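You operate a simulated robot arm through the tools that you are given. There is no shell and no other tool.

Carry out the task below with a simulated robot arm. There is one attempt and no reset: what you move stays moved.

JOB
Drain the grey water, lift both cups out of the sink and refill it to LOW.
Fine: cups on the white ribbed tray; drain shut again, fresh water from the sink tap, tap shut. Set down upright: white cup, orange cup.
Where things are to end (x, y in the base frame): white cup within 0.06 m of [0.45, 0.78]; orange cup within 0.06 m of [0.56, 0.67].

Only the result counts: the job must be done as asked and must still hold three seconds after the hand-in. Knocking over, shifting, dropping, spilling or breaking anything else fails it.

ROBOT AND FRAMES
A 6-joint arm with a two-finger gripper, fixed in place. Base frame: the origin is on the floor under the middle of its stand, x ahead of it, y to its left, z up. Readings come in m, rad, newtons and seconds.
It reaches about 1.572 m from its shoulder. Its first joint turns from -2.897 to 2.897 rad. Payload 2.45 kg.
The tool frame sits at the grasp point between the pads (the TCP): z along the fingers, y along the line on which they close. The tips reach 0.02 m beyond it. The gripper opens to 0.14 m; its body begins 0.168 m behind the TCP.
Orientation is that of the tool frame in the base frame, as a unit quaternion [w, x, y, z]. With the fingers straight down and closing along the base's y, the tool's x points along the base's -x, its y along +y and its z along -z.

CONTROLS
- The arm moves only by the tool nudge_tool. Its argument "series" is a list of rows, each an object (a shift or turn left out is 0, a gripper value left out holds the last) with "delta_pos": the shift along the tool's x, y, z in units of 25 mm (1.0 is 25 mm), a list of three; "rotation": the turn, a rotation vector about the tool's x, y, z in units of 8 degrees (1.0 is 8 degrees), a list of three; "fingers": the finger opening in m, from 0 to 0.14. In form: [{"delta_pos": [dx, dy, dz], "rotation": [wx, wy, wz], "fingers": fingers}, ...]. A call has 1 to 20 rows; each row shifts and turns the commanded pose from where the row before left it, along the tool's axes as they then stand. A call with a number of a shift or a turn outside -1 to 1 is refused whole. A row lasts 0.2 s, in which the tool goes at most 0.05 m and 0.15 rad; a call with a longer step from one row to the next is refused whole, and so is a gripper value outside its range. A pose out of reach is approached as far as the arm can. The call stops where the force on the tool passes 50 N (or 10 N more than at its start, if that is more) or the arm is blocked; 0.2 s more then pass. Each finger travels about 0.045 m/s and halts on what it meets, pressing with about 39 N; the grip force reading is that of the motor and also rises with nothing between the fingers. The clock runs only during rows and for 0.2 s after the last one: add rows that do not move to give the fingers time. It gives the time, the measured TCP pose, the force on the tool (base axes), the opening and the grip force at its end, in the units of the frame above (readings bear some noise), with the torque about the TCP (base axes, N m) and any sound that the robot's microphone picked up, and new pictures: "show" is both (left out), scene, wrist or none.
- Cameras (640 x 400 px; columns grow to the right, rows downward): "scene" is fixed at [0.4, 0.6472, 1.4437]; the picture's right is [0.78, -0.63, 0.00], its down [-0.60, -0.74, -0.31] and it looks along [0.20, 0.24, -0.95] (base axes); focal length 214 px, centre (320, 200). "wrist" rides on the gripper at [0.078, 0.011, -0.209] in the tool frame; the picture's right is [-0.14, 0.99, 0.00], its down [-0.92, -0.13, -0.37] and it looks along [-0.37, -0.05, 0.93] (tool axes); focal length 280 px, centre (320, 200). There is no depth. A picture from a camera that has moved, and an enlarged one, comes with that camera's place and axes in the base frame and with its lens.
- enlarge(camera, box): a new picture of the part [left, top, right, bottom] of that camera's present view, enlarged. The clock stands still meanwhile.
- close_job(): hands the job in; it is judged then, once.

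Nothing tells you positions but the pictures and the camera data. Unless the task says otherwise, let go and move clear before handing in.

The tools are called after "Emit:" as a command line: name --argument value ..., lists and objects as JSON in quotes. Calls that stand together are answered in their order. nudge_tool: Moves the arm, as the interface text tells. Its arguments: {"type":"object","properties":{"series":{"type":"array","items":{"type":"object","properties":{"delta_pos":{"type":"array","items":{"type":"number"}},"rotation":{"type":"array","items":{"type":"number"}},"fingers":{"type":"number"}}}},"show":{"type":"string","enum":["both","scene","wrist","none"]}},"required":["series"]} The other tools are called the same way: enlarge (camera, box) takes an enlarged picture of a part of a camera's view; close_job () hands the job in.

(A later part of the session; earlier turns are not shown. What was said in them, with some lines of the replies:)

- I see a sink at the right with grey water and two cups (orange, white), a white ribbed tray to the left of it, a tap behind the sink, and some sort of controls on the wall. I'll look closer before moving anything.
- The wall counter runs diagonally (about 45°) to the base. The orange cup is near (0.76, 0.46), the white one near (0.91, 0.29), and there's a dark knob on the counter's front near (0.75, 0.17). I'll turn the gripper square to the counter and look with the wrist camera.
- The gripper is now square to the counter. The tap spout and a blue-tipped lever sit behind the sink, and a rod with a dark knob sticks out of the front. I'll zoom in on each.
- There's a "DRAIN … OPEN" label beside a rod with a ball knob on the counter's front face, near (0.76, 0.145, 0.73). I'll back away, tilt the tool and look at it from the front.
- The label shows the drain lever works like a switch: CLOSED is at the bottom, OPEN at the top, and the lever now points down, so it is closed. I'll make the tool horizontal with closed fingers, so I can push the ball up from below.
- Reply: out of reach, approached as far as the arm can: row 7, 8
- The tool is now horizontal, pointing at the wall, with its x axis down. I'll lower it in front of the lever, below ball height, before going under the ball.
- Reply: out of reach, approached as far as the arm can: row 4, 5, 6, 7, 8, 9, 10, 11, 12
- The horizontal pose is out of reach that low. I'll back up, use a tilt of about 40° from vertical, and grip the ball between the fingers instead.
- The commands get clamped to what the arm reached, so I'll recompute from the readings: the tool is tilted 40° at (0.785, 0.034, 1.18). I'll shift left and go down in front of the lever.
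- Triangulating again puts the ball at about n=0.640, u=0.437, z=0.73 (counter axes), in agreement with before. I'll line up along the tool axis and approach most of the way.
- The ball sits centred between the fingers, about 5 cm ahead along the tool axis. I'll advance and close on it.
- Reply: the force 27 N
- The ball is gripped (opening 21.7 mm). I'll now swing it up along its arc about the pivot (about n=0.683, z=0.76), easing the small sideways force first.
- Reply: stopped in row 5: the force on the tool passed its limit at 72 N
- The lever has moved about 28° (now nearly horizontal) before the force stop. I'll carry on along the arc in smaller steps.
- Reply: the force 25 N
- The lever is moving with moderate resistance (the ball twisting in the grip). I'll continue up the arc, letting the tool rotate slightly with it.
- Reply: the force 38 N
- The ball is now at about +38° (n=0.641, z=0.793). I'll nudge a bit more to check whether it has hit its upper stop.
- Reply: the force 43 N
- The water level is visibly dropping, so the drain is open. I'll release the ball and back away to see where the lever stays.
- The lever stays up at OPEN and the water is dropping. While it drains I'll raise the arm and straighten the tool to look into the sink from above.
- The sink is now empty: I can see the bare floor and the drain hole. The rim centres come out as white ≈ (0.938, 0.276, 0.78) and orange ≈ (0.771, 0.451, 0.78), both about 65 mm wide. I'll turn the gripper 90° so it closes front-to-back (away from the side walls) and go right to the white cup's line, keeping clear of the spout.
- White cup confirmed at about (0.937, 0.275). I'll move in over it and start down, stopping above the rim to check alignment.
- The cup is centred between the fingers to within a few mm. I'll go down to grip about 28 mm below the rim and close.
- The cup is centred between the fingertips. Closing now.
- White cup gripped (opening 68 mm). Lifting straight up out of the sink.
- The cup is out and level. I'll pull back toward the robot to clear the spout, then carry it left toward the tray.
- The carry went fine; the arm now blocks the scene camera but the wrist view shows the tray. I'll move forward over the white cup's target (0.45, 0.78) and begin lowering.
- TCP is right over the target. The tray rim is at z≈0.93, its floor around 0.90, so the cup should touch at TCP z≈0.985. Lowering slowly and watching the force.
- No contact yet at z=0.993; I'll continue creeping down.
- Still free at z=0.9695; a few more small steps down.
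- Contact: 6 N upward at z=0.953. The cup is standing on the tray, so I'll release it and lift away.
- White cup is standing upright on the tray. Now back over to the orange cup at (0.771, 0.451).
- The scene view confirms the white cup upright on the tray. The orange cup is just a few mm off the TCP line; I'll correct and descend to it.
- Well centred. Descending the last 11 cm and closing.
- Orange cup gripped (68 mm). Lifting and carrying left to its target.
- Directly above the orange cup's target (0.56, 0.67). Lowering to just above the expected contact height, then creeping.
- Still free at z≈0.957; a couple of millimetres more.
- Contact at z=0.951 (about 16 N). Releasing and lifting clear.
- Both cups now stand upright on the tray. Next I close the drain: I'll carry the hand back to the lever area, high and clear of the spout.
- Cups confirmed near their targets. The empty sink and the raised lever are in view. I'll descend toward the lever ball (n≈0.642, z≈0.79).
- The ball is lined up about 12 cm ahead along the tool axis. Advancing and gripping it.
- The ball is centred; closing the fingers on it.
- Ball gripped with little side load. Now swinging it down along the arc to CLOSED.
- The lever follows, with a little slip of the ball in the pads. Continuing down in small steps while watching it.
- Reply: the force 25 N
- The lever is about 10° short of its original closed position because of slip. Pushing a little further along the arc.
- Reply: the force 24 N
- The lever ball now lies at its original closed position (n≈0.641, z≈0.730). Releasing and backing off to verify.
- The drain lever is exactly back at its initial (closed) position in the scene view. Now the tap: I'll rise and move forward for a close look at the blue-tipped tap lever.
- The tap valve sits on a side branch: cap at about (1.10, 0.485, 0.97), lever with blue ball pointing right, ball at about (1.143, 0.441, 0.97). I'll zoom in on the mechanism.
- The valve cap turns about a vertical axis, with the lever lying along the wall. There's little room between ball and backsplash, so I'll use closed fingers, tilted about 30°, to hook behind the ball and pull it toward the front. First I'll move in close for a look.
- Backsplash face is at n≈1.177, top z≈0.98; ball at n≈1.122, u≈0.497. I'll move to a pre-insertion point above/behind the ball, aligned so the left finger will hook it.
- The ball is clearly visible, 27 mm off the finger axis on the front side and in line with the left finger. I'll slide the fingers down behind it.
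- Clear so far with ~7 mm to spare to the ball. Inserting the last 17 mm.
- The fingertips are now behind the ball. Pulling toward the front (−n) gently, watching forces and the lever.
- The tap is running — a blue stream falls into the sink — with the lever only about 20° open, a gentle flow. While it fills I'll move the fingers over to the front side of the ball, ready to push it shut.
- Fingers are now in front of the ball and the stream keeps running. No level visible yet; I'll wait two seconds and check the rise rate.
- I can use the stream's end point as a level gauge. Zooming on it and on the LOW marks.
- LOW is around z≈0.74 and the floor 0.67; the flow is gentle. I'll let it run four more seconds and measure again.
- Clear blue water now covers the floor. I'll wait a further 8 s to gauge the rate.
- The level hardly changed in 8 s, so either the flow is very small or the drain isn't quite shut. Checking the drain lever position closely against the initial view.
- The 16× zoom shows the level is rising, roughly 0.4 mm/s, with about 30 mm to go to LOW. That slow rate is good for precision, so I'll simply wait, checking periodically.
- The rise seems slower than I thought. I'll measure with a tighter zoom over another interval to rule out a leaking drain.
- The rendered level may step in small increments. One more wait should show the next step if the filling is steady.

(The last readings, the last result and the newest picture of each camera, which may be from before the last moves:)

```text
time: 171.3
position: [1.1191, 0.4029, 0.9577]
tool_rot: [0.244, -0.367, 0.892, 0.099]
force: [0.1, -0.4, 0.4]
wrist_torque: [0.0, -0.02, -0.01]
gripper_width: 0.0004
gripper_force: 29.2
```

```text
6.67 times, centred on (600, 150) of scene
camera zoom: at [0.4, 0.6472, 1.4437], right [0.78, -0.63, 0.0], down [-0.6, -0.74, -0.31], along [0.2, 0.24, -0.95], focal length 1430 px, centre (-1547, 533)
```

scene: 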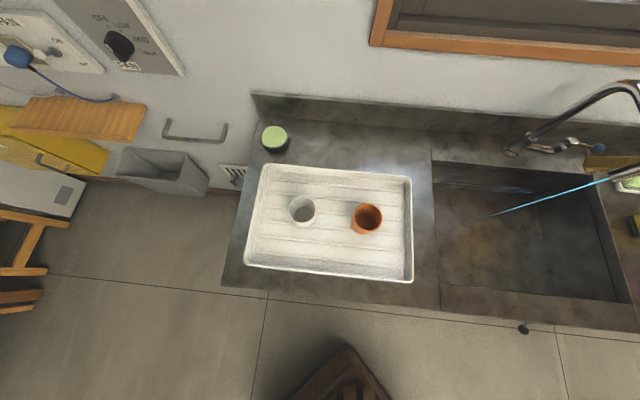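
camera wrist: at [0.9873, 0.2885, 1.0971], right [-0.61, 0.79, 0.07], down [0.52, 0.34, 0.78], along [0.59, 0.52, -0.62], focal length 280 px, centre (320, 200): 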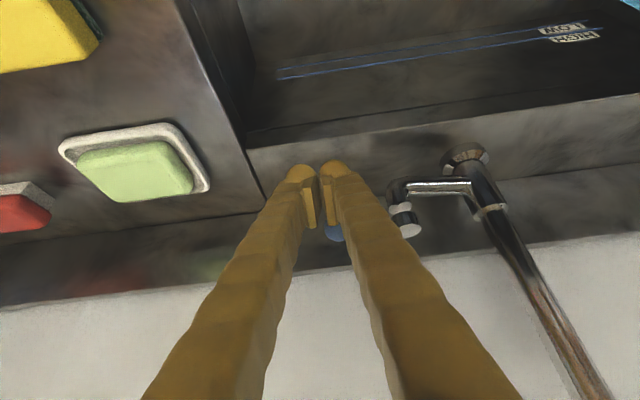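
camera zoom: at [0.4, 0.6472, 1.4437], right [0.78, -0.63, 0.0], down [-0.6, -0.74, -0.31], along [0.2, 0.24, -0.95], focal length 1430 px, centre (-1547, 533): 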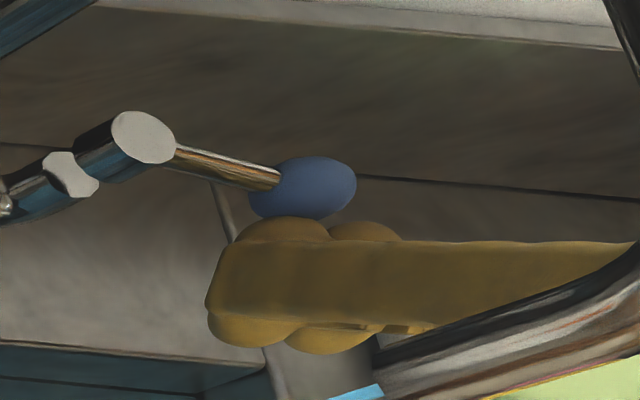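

Emit:
nudge_tool --series '[{}, {}, {}, {}, {}, {}, {}, {}, {}, {}]' --show "none"

Emit:
enlarge --camera "scene" --box '[513, 190, 525, 197.5]'

Emit:
nudge_tool --series '[{}, {}, {}, {}, {}, {}, {}, {}, {}, {}]' --show "none"

Emit:
enlarge --camera "scene" --box '[513, 190, 525, 197.5]'

```text
time: 173.5
position: [1.1181, 0.4028, 0.957]
tool_rot: [0.243, -0.367, 0.893, 0.098]
force: [-0.1, 0.2, 0.2]
wrist_torque: [0.01, 0.03, -0.01]
gripper_width: 0.0
gripper_force: 29.4
```

```text
16.00 times, centred on (519, 194) of scene
camera zoom: at [0.4, 0.6472, 1.4437], right [0.78, -0.63, 0.0], down [-0.6, -0.74, -0.31], along [0.2, 0.24, -0.95], focal length 3432 px, centre (-2864, 300)
```

zoom: 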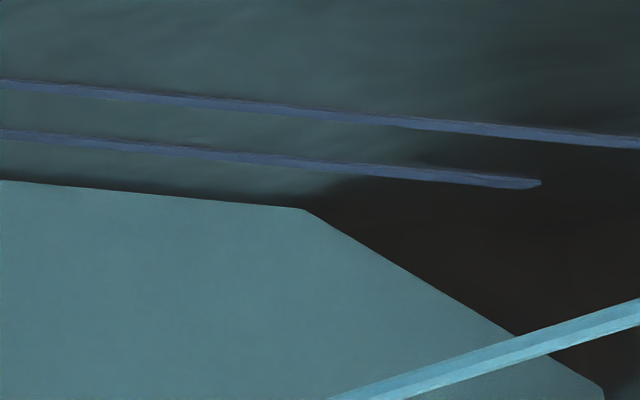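

```text
time: 175.7
position: [1.1189, 0.403, 0.9577]
tool_rot: [0.243, -0.366, 0.893, 0.099]
force: [0.1, 0.2, -0.1]
wrist_torque: [0.03, 0.01, 0.0]
gripper_width: 0.0001
gripper_force: 29.4
```

```text
16.00 times, centred on (519, 194) of scene
camera zoom: at [0.4, 0.6472, 1.4437], right [0.78, -0.63, 0.0], down [-0.6, -0.74, -0.31], along [0.2, 0.24, -0.95], focal length 3432 px, centre (-2864, 300)
```

zoom: 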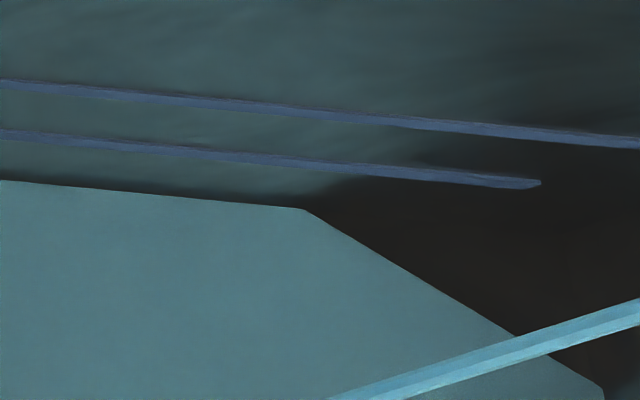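

Another step at ~173 s: the level rises steadily at roughly 0.12 mm/s (the picture updates in ~1.6 mm steps), so the drain is tight and the flow is just small. I'll open the tap further: go back behind the ball first.

Emit:
nudge_tool --series '[{"delta_pos": [0, 0, -0.75]}, {"delta_pos": [0, 0, -0.75]}, {"delta_pos": [0, 0, -0.75]}, {"delta_pos": [-0.87, 0, 0]}, {"delta_pos": [-0.87, 0, 0]}, {"delta_pos": [-0.87, 0, 0]}, {"delta_pos": [0, 0, 0.75]}, {"delta_pos": [0, 0, 0.75]}, {"delta_pos": [0, 0, 0.7]}, {}]' --show "wrist"

Emit:
enlarge --camera "wrist" --box '[240, 100, 440, 230]'

```text
time: 177.9
position: [1.1583, 0.442, 0.9912]
tool_rot: [0.243, -0.366, 0.893, 0.1]
force: [-0.7, 0.5, -0.1]
wrist_torque: [0.0, 0.0, 0.02]
gripper_width: 0.0
gripper_force: 29.9
camera wrist: at [1.0271, 0.327, 1.1305], right [-0.61, 0.79, 0.07], down [0.52, 0.34, 0.78], along [0.59, 0.52, -0.62], focal length 280 px, centre (320, 200)
```

wrist: 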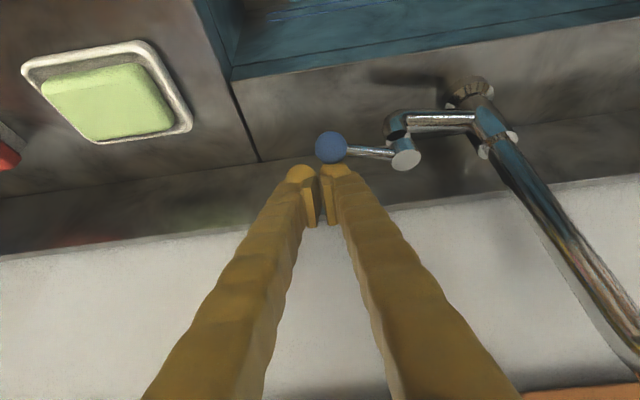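

```text
3.08 times, centred on (340, 165) of wrist
camera zoom: at [1.0271, 0.327, 1.1305], right [-0.61, 0.79, 0.07], down [0.52, 0.34, 0.78], along [0.59, 0.52, -0.62], focal length 863 px, centre (258, 308)
```

zoom: 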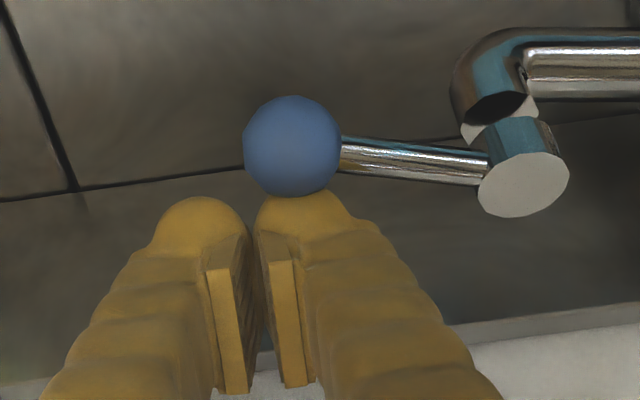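

Fingertips are behind the ball again. Pulling it further open, following the arc.

Emit:
nudge_tool --series '[{"delta_pos": [0.18, 0, -0.09]}, {"delta_pos": [0.18, 0.05, -0.1]}, {"delta_pos": [0.18, 0.08, -0.1]}, {"delta_pos": [0.18, 0.12, -0.1]}, {"delta_pos": [0.18, 0.15, -0.1]}, {"delta_pos": [0.18, 0.2, -0.1]}, {"delta_pos": [0.18, 0.25, -0.1]}]'

Emit:
enlarge --camera "wrist" --box '[240, 100, 440, 230]'

```text
time: 179.5
position: [1.1179, 0.4304, 0.9911]
tool_rot: [0.243, -0.367, 0.892, 0.099]
force: [0.2, 0.9, 0.1]
wrist_torque: [0.01, -0.01, -0.04]
gripper_width: 0.0
gripper_force: 29.6
camera wrist: at [0.9864, 0.3169, 1.13], right [-0.61, 0.79, 0.07], down [0.52, 0.34, 0.78], along [0.59, 0.52, -0.62], focal length 280 px, centre (320, 200)
```

scene: 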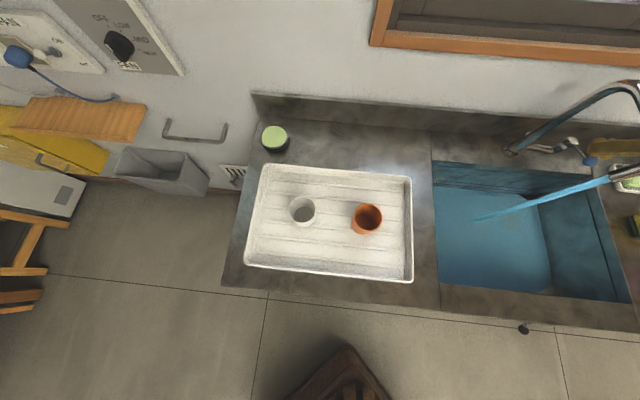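
wrist: 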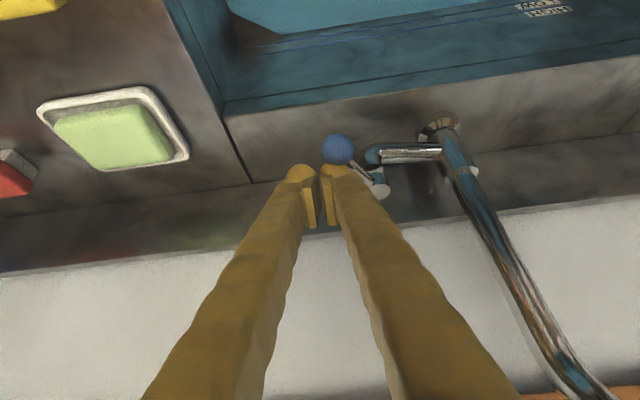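

```text
3.08 times, centred on (340, 165) of wrist
camera zoom: at [0.9864, 0.3169, 1.13], right [-0.61, 0.79, 0.07], down [0.52, 0.34, 0.78], along [0.59, 0.52, -0.62], focal length 863 px, centre (258, 308)
```

zoom: 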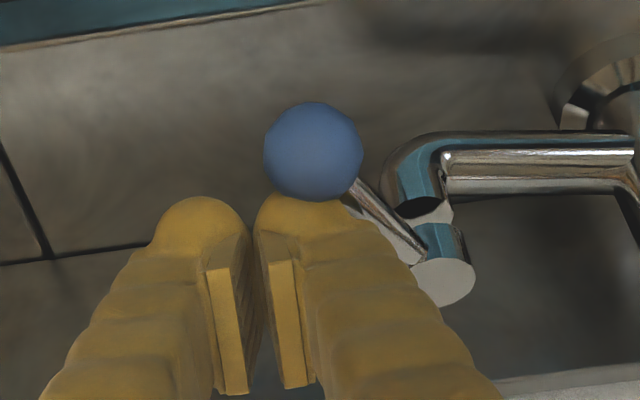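

Lever is now about 50° open and the stream is visibly stronger. I'll move the fingers to the front side of the ball right away and check the level.

Emit:
nudge_tool --series '[{"delta_pos": [0, 0, -1]}, {"delta_pos": [0, 0, -1]}, {"delta_pos": [1, 0, 0]}, {"delta_pos": [1, 0, 0]}, {"delta_pos": [0.45, 0, 0]}, {"delta_pos": [0, 0, 1]}, {"delta_pos": [0, 0, 1]}]'

Emit:
enlarge --camera "scene" --box '[513, 190, 525, 197.5]'

Emit:
enlarge --camera "scene" --box '[430, 140, 640, 320]'

```text
time: 181.1
position: [1.08, 0.3925, 0.9587]
tool_rot: [0.242, -0.367, 0.893, 0.099]
force: [-0.5, -5.1, -0.3]
wrist_torque: [0.98, -0.14, 0.38]
gripper_width: 0.0
gripper_force: 29.3
camera wrist: at [0.9492, 0.2796, 1.0981], right [-0.61, 0.79, 0.07], down [0.52, 0.34, 0.78], along [0.59, 0.51, -0.62], focal length 280 px, centre (320, 200)
```

scene: 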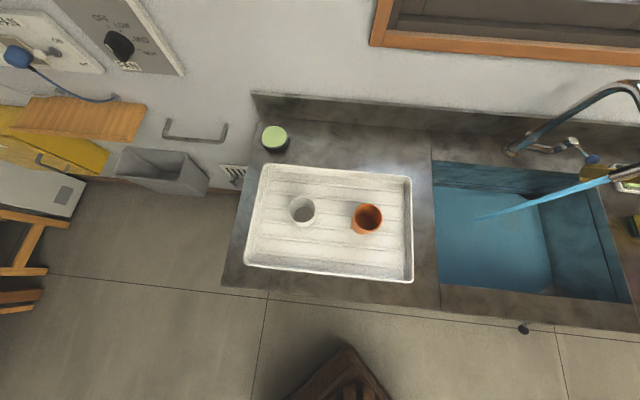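
wrist: 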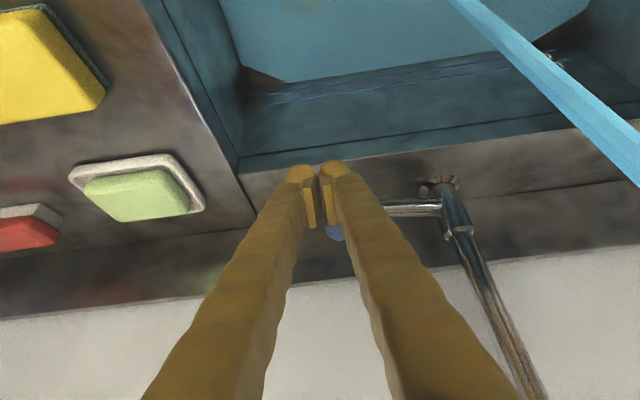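

```text
16.00 times, centred on (519, 194) of scene
camera zoom: at [0.4, 0.6472, 1.4437], right [0.78, -0.63, 0.0], down [-0.6, -0.74, -0.31], along [0.2, 0.24, -0.95], focal length 3432 px, centre (-2864, 300)
```

zoom: 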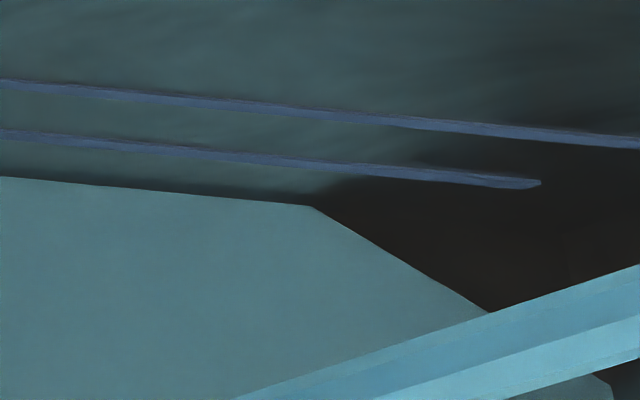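

```text
2.22 times, centred on (535, 230) of scene
camera zoom: at [0.4, 0.6472, 1.4437], right [0.78, -0.63, 0.0], down [-0.6, -0.74, -0.31], along [0.2, 0.24, -0.95], focal length 477 px, centre (-158, 133)
```

zoom: 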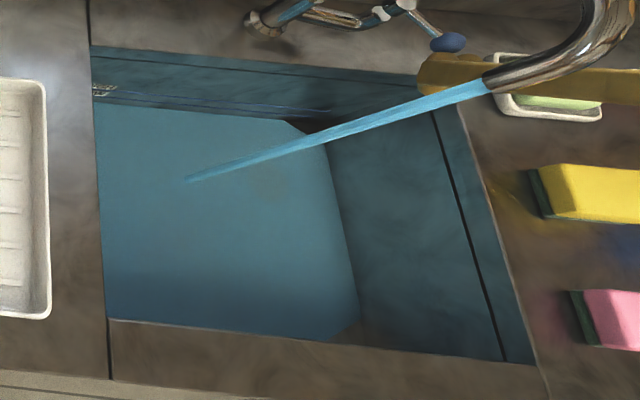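

There's a light contact (5 N) – the wide hand is brushing the spout. I'll shift right 8 mm at once to clear it and check the level.

Emit:
nudge_tool --series '[{"delta_pos": [0, -0.3, 0]}, {}]'

Emit:
enlarge --camera "scene" --box '[513, 190, 525, 197.5]'

Emit:
enlarge --camera "scene" --box '[560, 120, 640, 180]'

```text
time: 181.7
position: [1.0863, 0.389, 0.959]
tool_rot: [0.243, -0.366, 0.893, 0.099]
force: [-0.5, -0.1, 0.8]
wrist_torque: [-0.02, -0.01, -0.04]
gripper_width: 0.0
gripper_force: 29.8
camera wrist: at [0.9544, 0.2752, 1.0988], right [-0.61, 0.79, 0.07], down [0.52, 0.34, 0.78], along [0.59, 0.52, -0.62], focal length 280 px, centre (320, 200)
```

scene: 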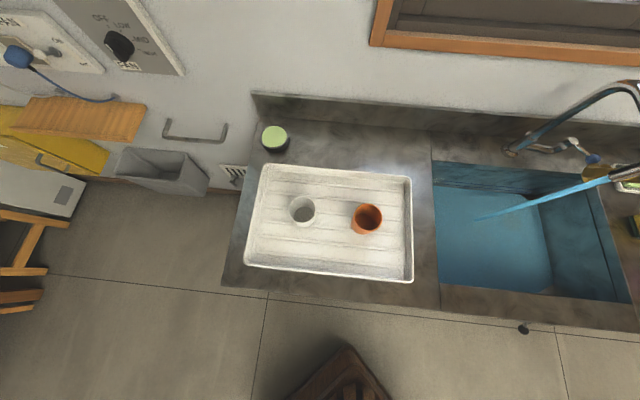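
wrist: 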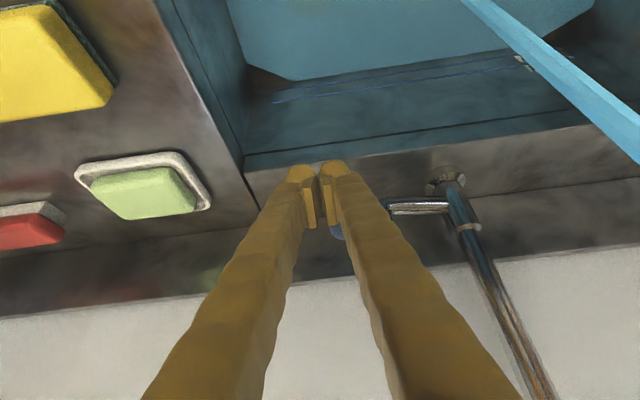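

```text
16.00 times, centred on (519, 194) of scene
camera zoom: at [0.4, 0.6472, 1.4437], right [0.78, -0.63, 0.0], down [-0.6, -0.74, -0.31], along [0.2, 0.24, -0.95], focal length 3432 px, centre (-2864, 300)
```

zoom: 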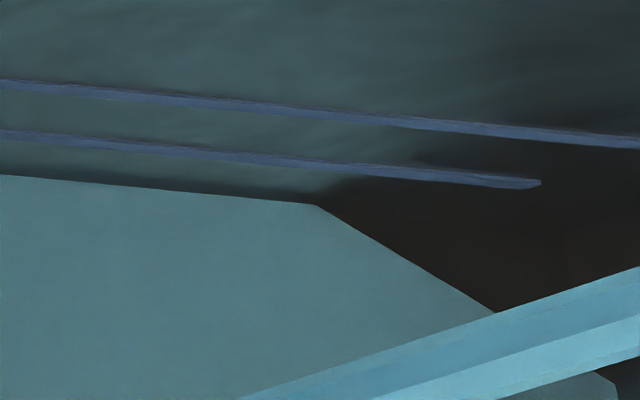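

```text
6.67 times, centred on (600, 150) of scene
camera zoom: at [0.4, 0.6472, 1.4437], right [0.78, -0.63, 0.0], down [-0.6, -0.74, -0.31], along [0.2, 0.24, -0.95], focal length 1430 px, centre (-1547, 533)
```

zoom: 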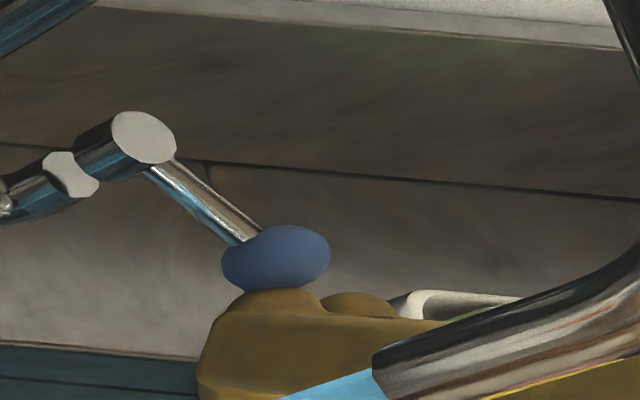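

Contact cleared, and the fingers sit right in front of the ball. About 21 mm to go. Waiting 3 s and re-measuring the rate.

Emit:
nudge_tool --series '[{}, {}, {}, {}, {}, {}, {}, {}, {}, {}, {}, {}, {}, {}]' --show "none"

Emit:
enlarge --camera "scene" --box '[513, 190, 525, 197.5]'

```text
time: 184.7
position: [1.0861, 0.3893, 0.9591]
tool_rot: [0.242, -0.367, 0.893, 0.1]
force: [0.1, 0.3, 0.0]
wrist_torque: [0.02, 0.01, 0.03]
gripper_width: 0.0
gripper_force: 29.4
```

```text
16.00 times, centred on (519, 194) of scene
camera zoom: at [0.4, 0.6472, 1.4437], right [0.78, -0.63, 0.0], down [-0.6, -0.74, -0.31], along [0.2, 0.24, -0.95], focal length 3432 px, centre (-2864, 300)
```

zoom: 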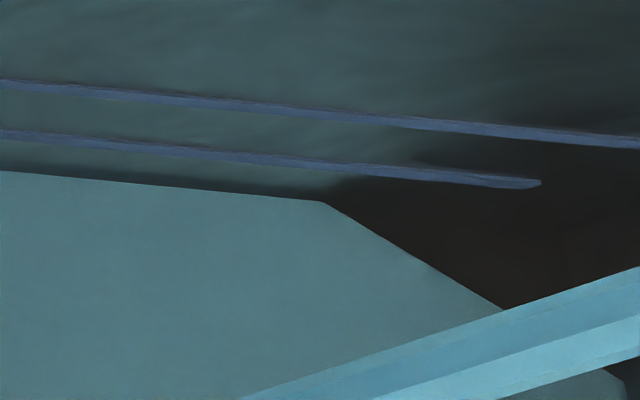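

Rising about 0.7 mm/s; ~19 mm remain, i.e. around 27 s. Waiting in two steps with a check.

Emit:
nudge_tool --series '[{}, {}, {}, {}, {}, {}, {}, {}, {}, {}, {}, {}, {}, {}, {}, {}, {}, {}, {}, {}]' --show "none"

Emit:
nudge_tool --series '[{}, {}, {}, {}, {}, {}, {}, {}, {}, {}, {}, {}, {}, {}, {}, {}, {}, {}, {}, {}]' --show "none"

Emit:
enlarge --camera "scene" --box '[513, 190, 525, 197.5]'

```text
time: 188.9
position: [1.0852, 0.39, 0.9594]
tool_rot: [0.243, -0.367, 0.892, 0.099]
force: [0.1, 0.4, 0.1]
wrist_torque: [0.02, -0.01, -0.03]
gripper_width: 0.0
gripper_force: 29.5
```

```text
time: 193.1
position: [1.0856, 0.3888, 0.9599]
tool_rot: [0.243, -0.366, 0.893, 0.099]
force: [0.3, 0.2, 0.3]
wrist_torque: [-0.01, 0.01, 0.02]
gripper_width: 0.0
gripper_force: 28.9
```

```text
16.00 times, centred on (519, 194) of scene
camera zoom: at [0.4, 0.6472, 1.4437], right [0.78, -0.63, 0.0], down [-0.6, -0.74, -0.31], along [0.2, 0.24, -0.95], focal length 3432 px, centre (-2864, 300)
```

zoom: 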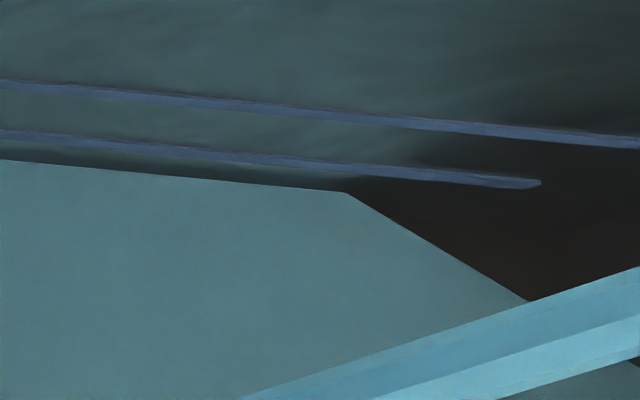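

On track: 26 px of the zoom left at 1.3 px/s, about 20 s. Waiting another 12.6 s.

Emit:
nudge_tool --series '[{}, {}, {}, {}, {}, {}, {}, {}, {}, {}, {}, {}, {}, {}, {}, {}, {}, {}, {}, {}]' --show "none"

Emit:
nudge_tool --series '[{}, {}, {}, {}, {}, {}, {}, {}, {}, {}, {}, {}, {}, {}, {}, {}, {}, {}, {}, {}]' --show "none"

Emit:
enlarge --camera "scene" --box '[513, 190, 525, 197.5]'

Emit:
enlarge --camera "wrist" --box '[230, 40, 630, 200]'

```text
time: 197.3
position: [1.0856, 0.3885, 0.9597]
tool_rot: [0.243, -0.366, 0.893, 0.099]
force: [0.2, 0.4, -0.5]
wrist_torque: [0.01, -0.01, 0.0]
gripper_width: 0.0001
gripper_force: 29.9
```

```text
time: 201.5
position: [1.0857, 0.3894, 0.96]
tool_rot: [0.242, -0.367, 0.893, 0.099]
force: [-0.1, -0.2, 0.3]
wrist_torque: [-0.03, 0.01, -0.03]
gripper_width: 0.0
gripper_force: 29.8
```

```text
16.00 times, centred on (519, 194) of scene
camera zoom: at [0.4, 0.6472, 1.4437], right [0.78, -0.63, 0.0], down [-0.6, -0.74, -0.31], along [0.2, 0.24, -0.95], focal length 3432 px, centre (-2864, 300)
```

zoom: 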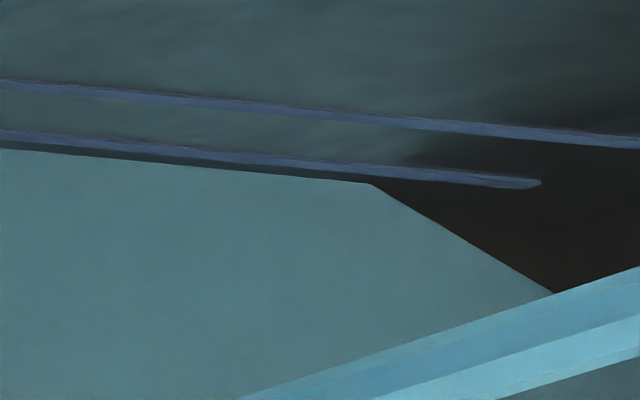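

```text
1.60 times, centred on (430, 120) of wrist
camera zoom: at [0.9544, 0.2749, 1.099], right [-0.61, 0.79, 0.07], down [0.52, 0.34, 0.78], along [0.59, 0.52, -0.62], focal length 449 px, centre (144, 328)
```

zoom: 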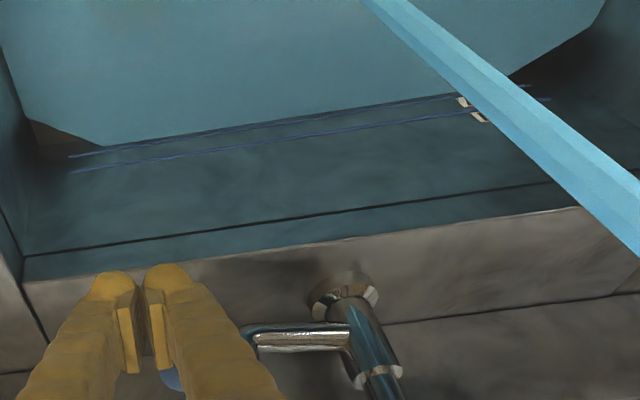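

Just below the LOW line now (about 14 px, ~10 s to its centre). Waiting 7.4 s more, then checking before closing.

Emit:
nudge_tool --series '[{}, {}, {}, {}, {}, {}, {}, {}, {}, {}, {}, {}, {}, {}, {}, {}, {}, {}, {}, {}]' --show "none"

Emit:
nudge_tool --series '[{}, {}, {}, {}, {}, {}, {}, {}, {}, {}, {}, {}, {}, {}]' --show "none"

Emit:
enlarge --camera "scene" --box '[513, 190, 525, 197.5]'

```text
time: 205.7
position: [1.0848, 0.3888, 0.9599]
tool_rot: [0.242, -0.366, 0.893, 0.098]
force: [-1.1, 0.0, 0.4]
wrist_torque: [-0.01, 0.02, 0.02]
gripper_width: 0.0
gripper_force: 30.0
```

```text
time: 208.7
position: [1.0865, 0.3902, 0.9614]
tool_rot: [0.242, -0.367, 0.893, 0.099]
force: [-0.1, 0.1, 0.0]
wrist_torque: [-0.02, 0.01, 0.0]
gripper_width: 0.0
gripper_force: 29.3
```

```text
16.00 times, centred on (519, 194) of scene
camera zoom: at [0.4, 0.6472, 1.4437], right [0.78, -0.63, 0.0], down [-0.6, -0.74, -0.31], along [0.2, 0.24, -0.95], focal length 3432 px, centre (-2864, 300)
```

zoom: 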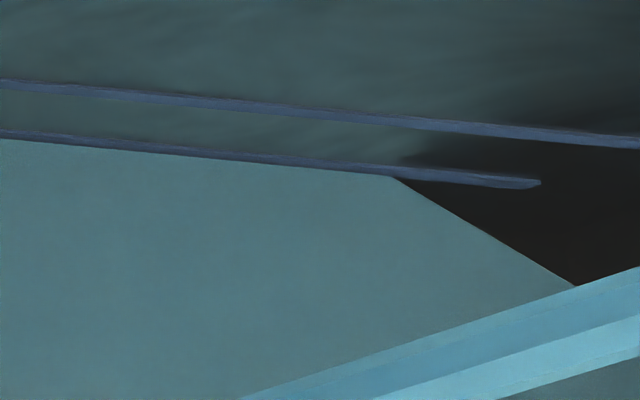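

The level has just reached the LOW line. Closing now: pushing the ball back toward the wall along its arc.

Emit:
nudge_tool --series '[{"delta_pos": [-0.26, 0, 0.15]}, {"delta_pos": [-0.26, -0.14, 0.15]}, {"delta_pos": [-0.26, -0.14, 0.15]}, {"delta_pos": [-0.26, -0.13, 0.15]}, {"delta_pos": [-0.24, -0.12, 0.14]}, {"delta_pos": [-0.24, -0.1, 0.14]}]'

Emit:
enlarge --camera "scene" --box '[560, 120, 640, 180]'

Emit:
enlarge --camera "scene" --box '[513, 190, 525, 197.5]'

```text
time: 210.1
position: [1.1282, 0.4088, 0.9588]
tool_rot: [0.242, -0.366, 0.893, 0.099]
force: [0.2, -0.7, -0.8]
wrist_torque: [-0.02, 0.01, 0.01]
gripper_width: 0.0
gripper_force: 29.3
camera wrist: at [0.997, 0.2945, 1.0985], right [-0.61, 0.79, 0.07], down [0.52, 0.34, 0.78], along [0.59, 0.52, -0.62], focal length 280 px, centre (320, 200)
```

scene: 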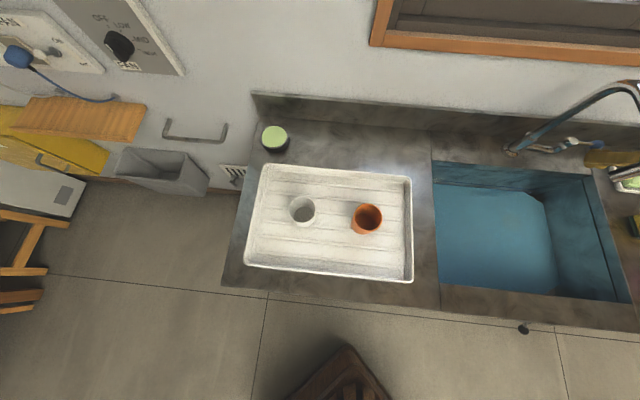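
wrist: 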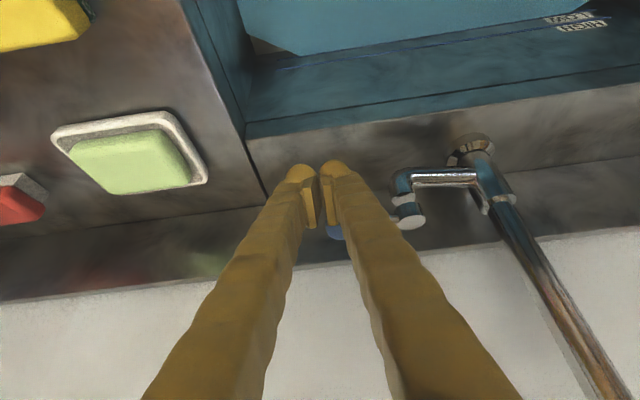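

```text
6.67 times, centred on (600, 150) of scene
camera zoom: at [0.4, 0.6472, 1.4437], right [0.78, -0.63, 0.0], down [-0.6, -0.74, -0.31], along [0.2, 0.24, -0.95], focal length 1430 px, centre (-1547, 533)
```

zoom: 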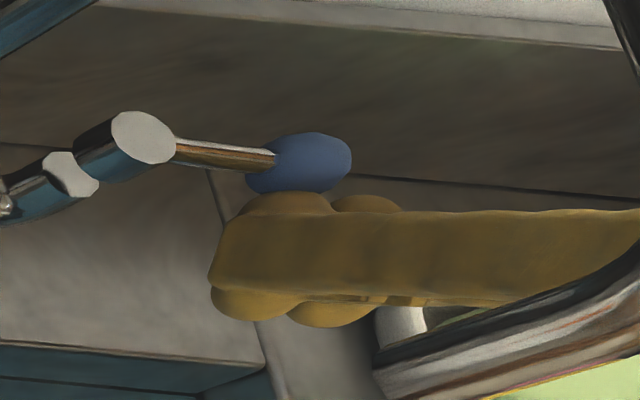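

```text
16.00 times, centred on (519, 194) of scene
camera zoom: at [0.4, 0.6472, 1.4437], right [0.78, -0.63, 0.0], down [-0.6, -0.74, -0.31], along [0.2, 0.24, -0.95], focal length 3432 px, centre (-2864, 300)
```

zoom: 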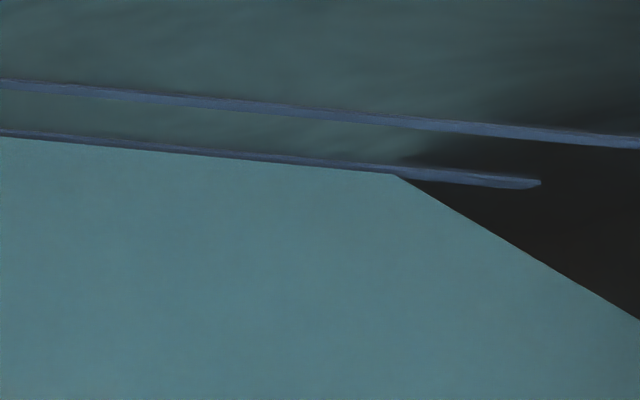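

The stream has stopped. The ball is still 2–3 mm short of its original position, so I'll push it fully home, gently.

Emit:
nudge_tool --series '[{"delta_pos": [-0.0864, 0, 0.05]}, {"delta_pos": [-0.0864, 0, 0.05]}, {}]' --show "none"

Emit:
enlarge --camera "scene" --box '[560, 120, 640, 180]'

```text
time: 210.9
position: [1.1313, 0.412, 0.9599]
tool_rot: [0.243, -0.367, 0.892, 0.099]
force: [-9.5, -12.2, -4.9]
wrist_torque: [-0.02, 0.09, 0.18]
gripper_width: 0.0
gripper_force: 29.0
```

```text
6.67 times, centred on (600, 150) of scene
camera zoom: at [0.4, 0.6472, 1.4437], right [0.78, -0.63, 0.0], down [-0.6, -0.74, -0.31], along [0.2, 0.24, -0.95], focal length 1430 px, centre (-1547, 533)
```

zoom: 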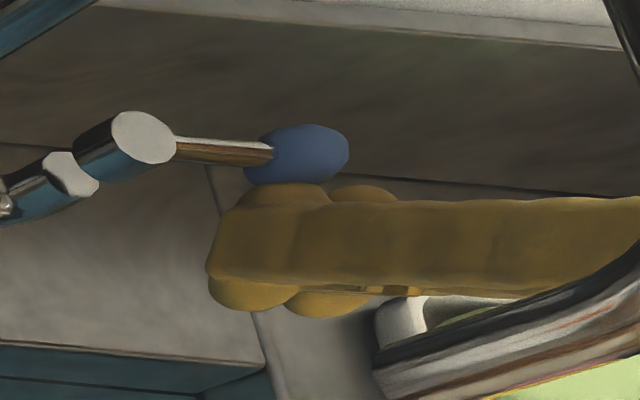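

The lever is against its closed stop (15 N reaction). Backing off and lifting the hand clear along the same route.

Emit:
nudge_tool --series '[{"delta_pos": [0.3, -0.1, -0.17]}, {"delta_pos": [0.2, -0.1, -0.5]}, {"delta_pos": [0, 0, -1]}, {"delta_pos": [0, 0, -1]}, {"delta_pos": [0, 0, -1]}, {"delta_pos": [0, 0, -1]}, {"delta_pos": [0, 0, -1]}, {"delta_pos": [0.866, 0, -0.5]}, {"delta_pos": [0.866, 0, -0.5]}, {"delta_pos": [0.866, 0, -0.5]}, {"delta_pos": [0.866, 0, -0.5]}, {"delta_pos": [0.866, 0, -0.5]}, {"delta_pos": [0.866, 0, -0.5]}, {"delta_pos": [0.866, 0, -0.5]}, {"delta_pos": [0.866, 0, -0.5]}, {"delta_pos": [0.866, 0, -0.5]}, {"delta_pos": [0.866, 0, -0.5]}, {}]'

Emit:
enlarge --camera "scene" --box '[513, 190, 525, 197.5]'

Emit:
enlarge --camera "scene" --box '[560, 120, 640, 180]'

Emit:
enlarge --camera "scene" --box '[430, 60, 640, 200]'

```text
time: 214.7
position: [0.8981, 0.1746, 1.0745]
tool_rot: [0.243, -0.367, 0.892, 0.099]
force: [-0.8, 0.4, -0.1]
wrist_torque: [0.02, 0.0, -0.01]
gripper_width: 0.0001
gripper_force: 29.6
camera wrist: at [0.7668, 0.0604, 1.214], right [-0.61, 0.79, 0.07], down [0.52, 0.34, 0.78], along [0.59, 0.52, -0.62], focal length 280 px, centre (320, 200)
```

scene: 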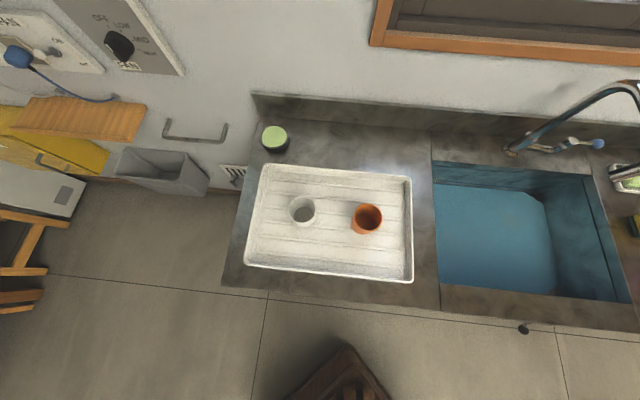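
wrist: 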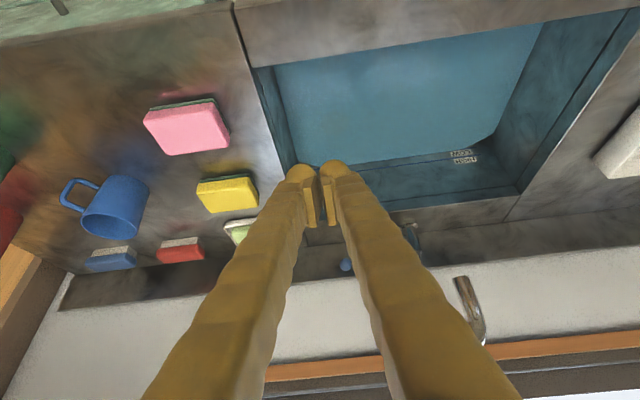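

```text
16.00 times, centred on (519, 194) of scene
camera zoom: at [0.4, 0.6472, 1.4437], right [0.78, -0.63, 0.0], down [-0.6, -0.74, -0.31], along [0.2, 0.24, -0.95], focal length 3432 px, centre (-2864, 300)
```

zoom: 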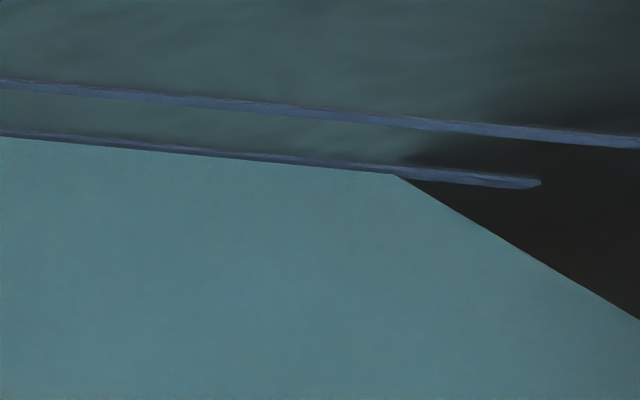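

```text
6.67 times, centred on (600, 150) of scene
camera zoom: at [0.4, 0.6472, 1.4437], right [0.78, -0.63, 0.0], down [-0.6, -0.74, -0.31], along [0.2, 0.24, -0.95], focal length 1430 px, centre (-1547, 533)
```

zoom: 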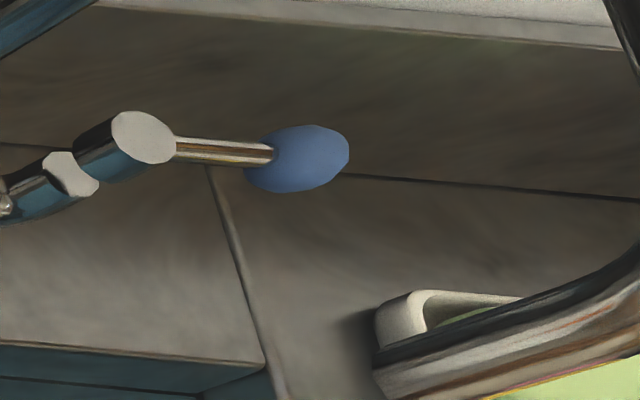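

```text
2.86 times, centred on (535, 130) of scene
camera zoom: at [0.4, 0.6472, 1.4437], right [0.78, -0.63, 0.0], down [-0.6, -0.74, -0.31], along [0.2, 0.24, -0.95], focal length 613 px, centre (-294, 400)
```

zoom: 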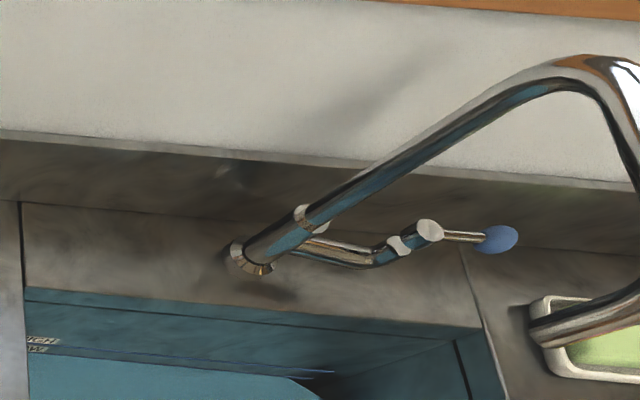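

The stream is off, the lever is back at its original spot, and the level sits on the LOW line. I'll lift the hand further away and wait to confirm the level holds.

Emit:
nudge_tool --series '[{"delta_pos": [-0.5, 0, -0.866]}, {"delta_pos": [-0.5, 0, -0.866]}, {"delta_pos": [-0.5, 0, -0.866]}, {"delta_pos": [-0.5, 0, -0.866]}, {"delta_pos": [-0.5, 0, -0.866]}, {}, {}, {}, {}, {}, {}, {}, {}, {}, {}, {}, {}, {}, {}, {}]' --show "none"

Emit:
nudge_tool --series '[{}, {}, {}, {}, {}, {}, {}, {}, {}, {}, {}, {}, {}, {}, {}, {}, {}, {}, {}, {}]'

Emit:
enlarge --camera "scene" --box '[513, 190, 525, 197.5]'

Emit:
enlarge --camera "scene" --box '[240, 160, 420, 290]'

Emit:
enlarge --camera "scene" --box '[430, 180, 640, 340]'

```text
time: 218.9
position: [0.8985, 0.1733, 1.2001]
tool_rot: [0.242, -0.368, 0.892, 0.1]
force: [0.3, 0.0, -0.5]
wrist_torque: [0.02, 0.01, 0.02]
gripper_width: 0.0001
gripper_force: 29.2
```

```text
time: 223.1
position: [0.8979, 0.1731, 1.2004]
tool_rot: [0.242, -0.367, 0.893, 0.099]
force: [0.7, -0.5, 0.8]
wrist_torque: [-0.01, -0.01, -0.02]
gripper_width: 0.0
gripper_force: 29.1
camera wrist: at [0.7673, 0.0593, 1.3388], right [-0.61, 0.79, 0.07], down [0.52, 0.34, 0.78], along [0.59, 0.52, -0.62], focal length 280 px, centre (320, 200)
```

scene: 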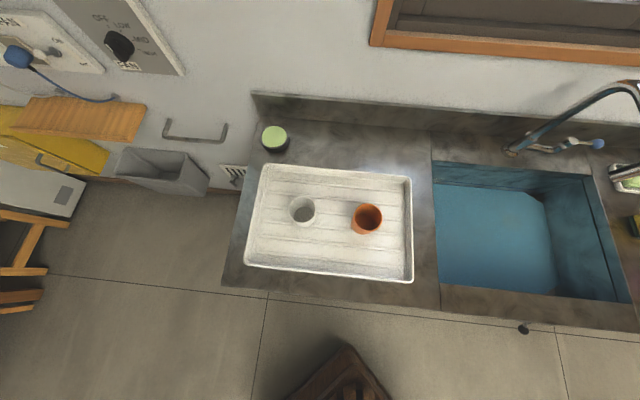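
wrist: 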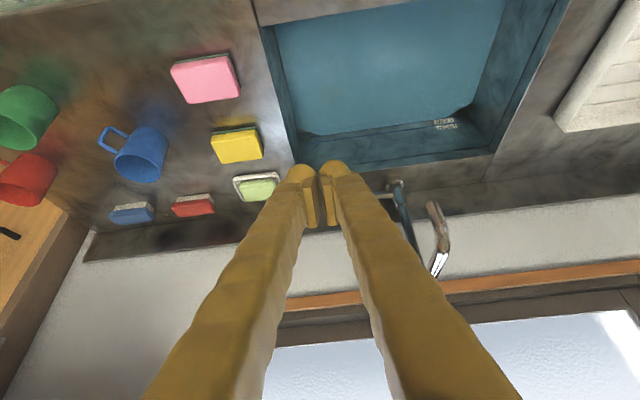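

```text
16.00 times, centred on (519, 194) of scene
camera zoom: at [0.4, 0.6472, 1.4437], right [0.78, -0.63, 0.0], down [-0.6, -0.74, -0.31], along [0.2, 0.24, -0.95], focal length 3432 px, centre (-2864, 300)
```

zoom: 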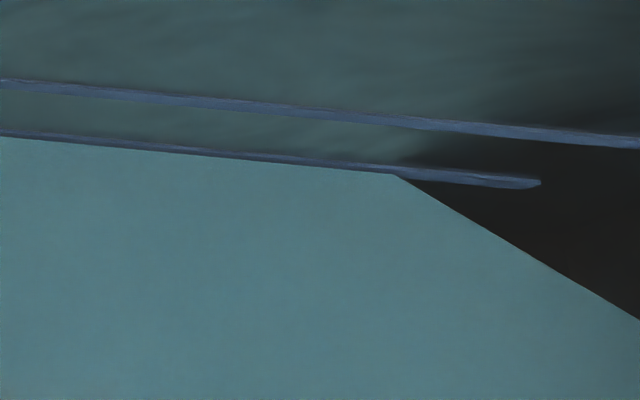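

```text
3.08 times, centred on (330, 225) of scene
camera zoom: at [0.4, 0.6472, 1.4437], right [0.78, -0.63, 0.0], down [-0.6, -0.74, -0.31], along [0.2, 0.24, -0.95], focal length 660 px, centre (289, 123)
```

zoom: 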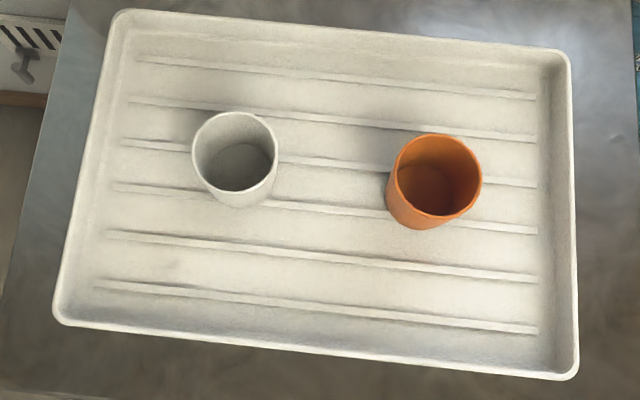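

```text
2.50 times, centred on (535, 260) of scene
camera zoom: at [0.4, 0.6472, 1.4437], right [0.78, -0.63, 0.0], down [-0.6, -0.74, -0.31], along [0.2, 0.24, -0.95], focal length 536 px, centre (-218, 50)
```

zoom: 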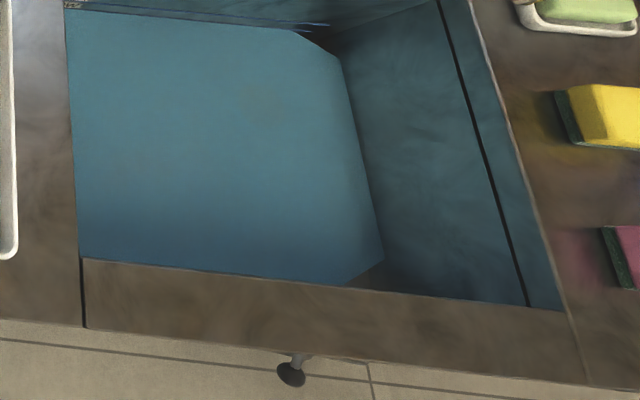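

The water stands steady on the LOW line, with the drain lever down at CLOSED and the tap off. Both cups stand upright on the tray at their targets, and the hand is clear. Handing in.

Emit:
close_job

```text
The job is handed in.
```

The job is done and handed in; the hand-in reply only confirmed receipt, with no verdict.

- **Grey water:** I opened the drain lever, emptied the sink, then pushed the lever back to CLOSED, where it started.
- **Cups:** both stand upright on the white ribbed tray. The scene camera puts the white cup at about (0.45, 0.77) and the orange cup at about (0.55, 0.66), both within the 0.06 m limit.
- **Refill:** fresh water from the sink tap stands on the LOW line, about 1 mm below its centre. The tap is shut, and the level did not change over the last 8 seconds I watched.
- **Contact with the spout:** while I was at the tap, the hand touched the spout with about 5 N. I backed off at once, and the spout looks unmoved in the pictures.

The hand is empty and clear of everything.
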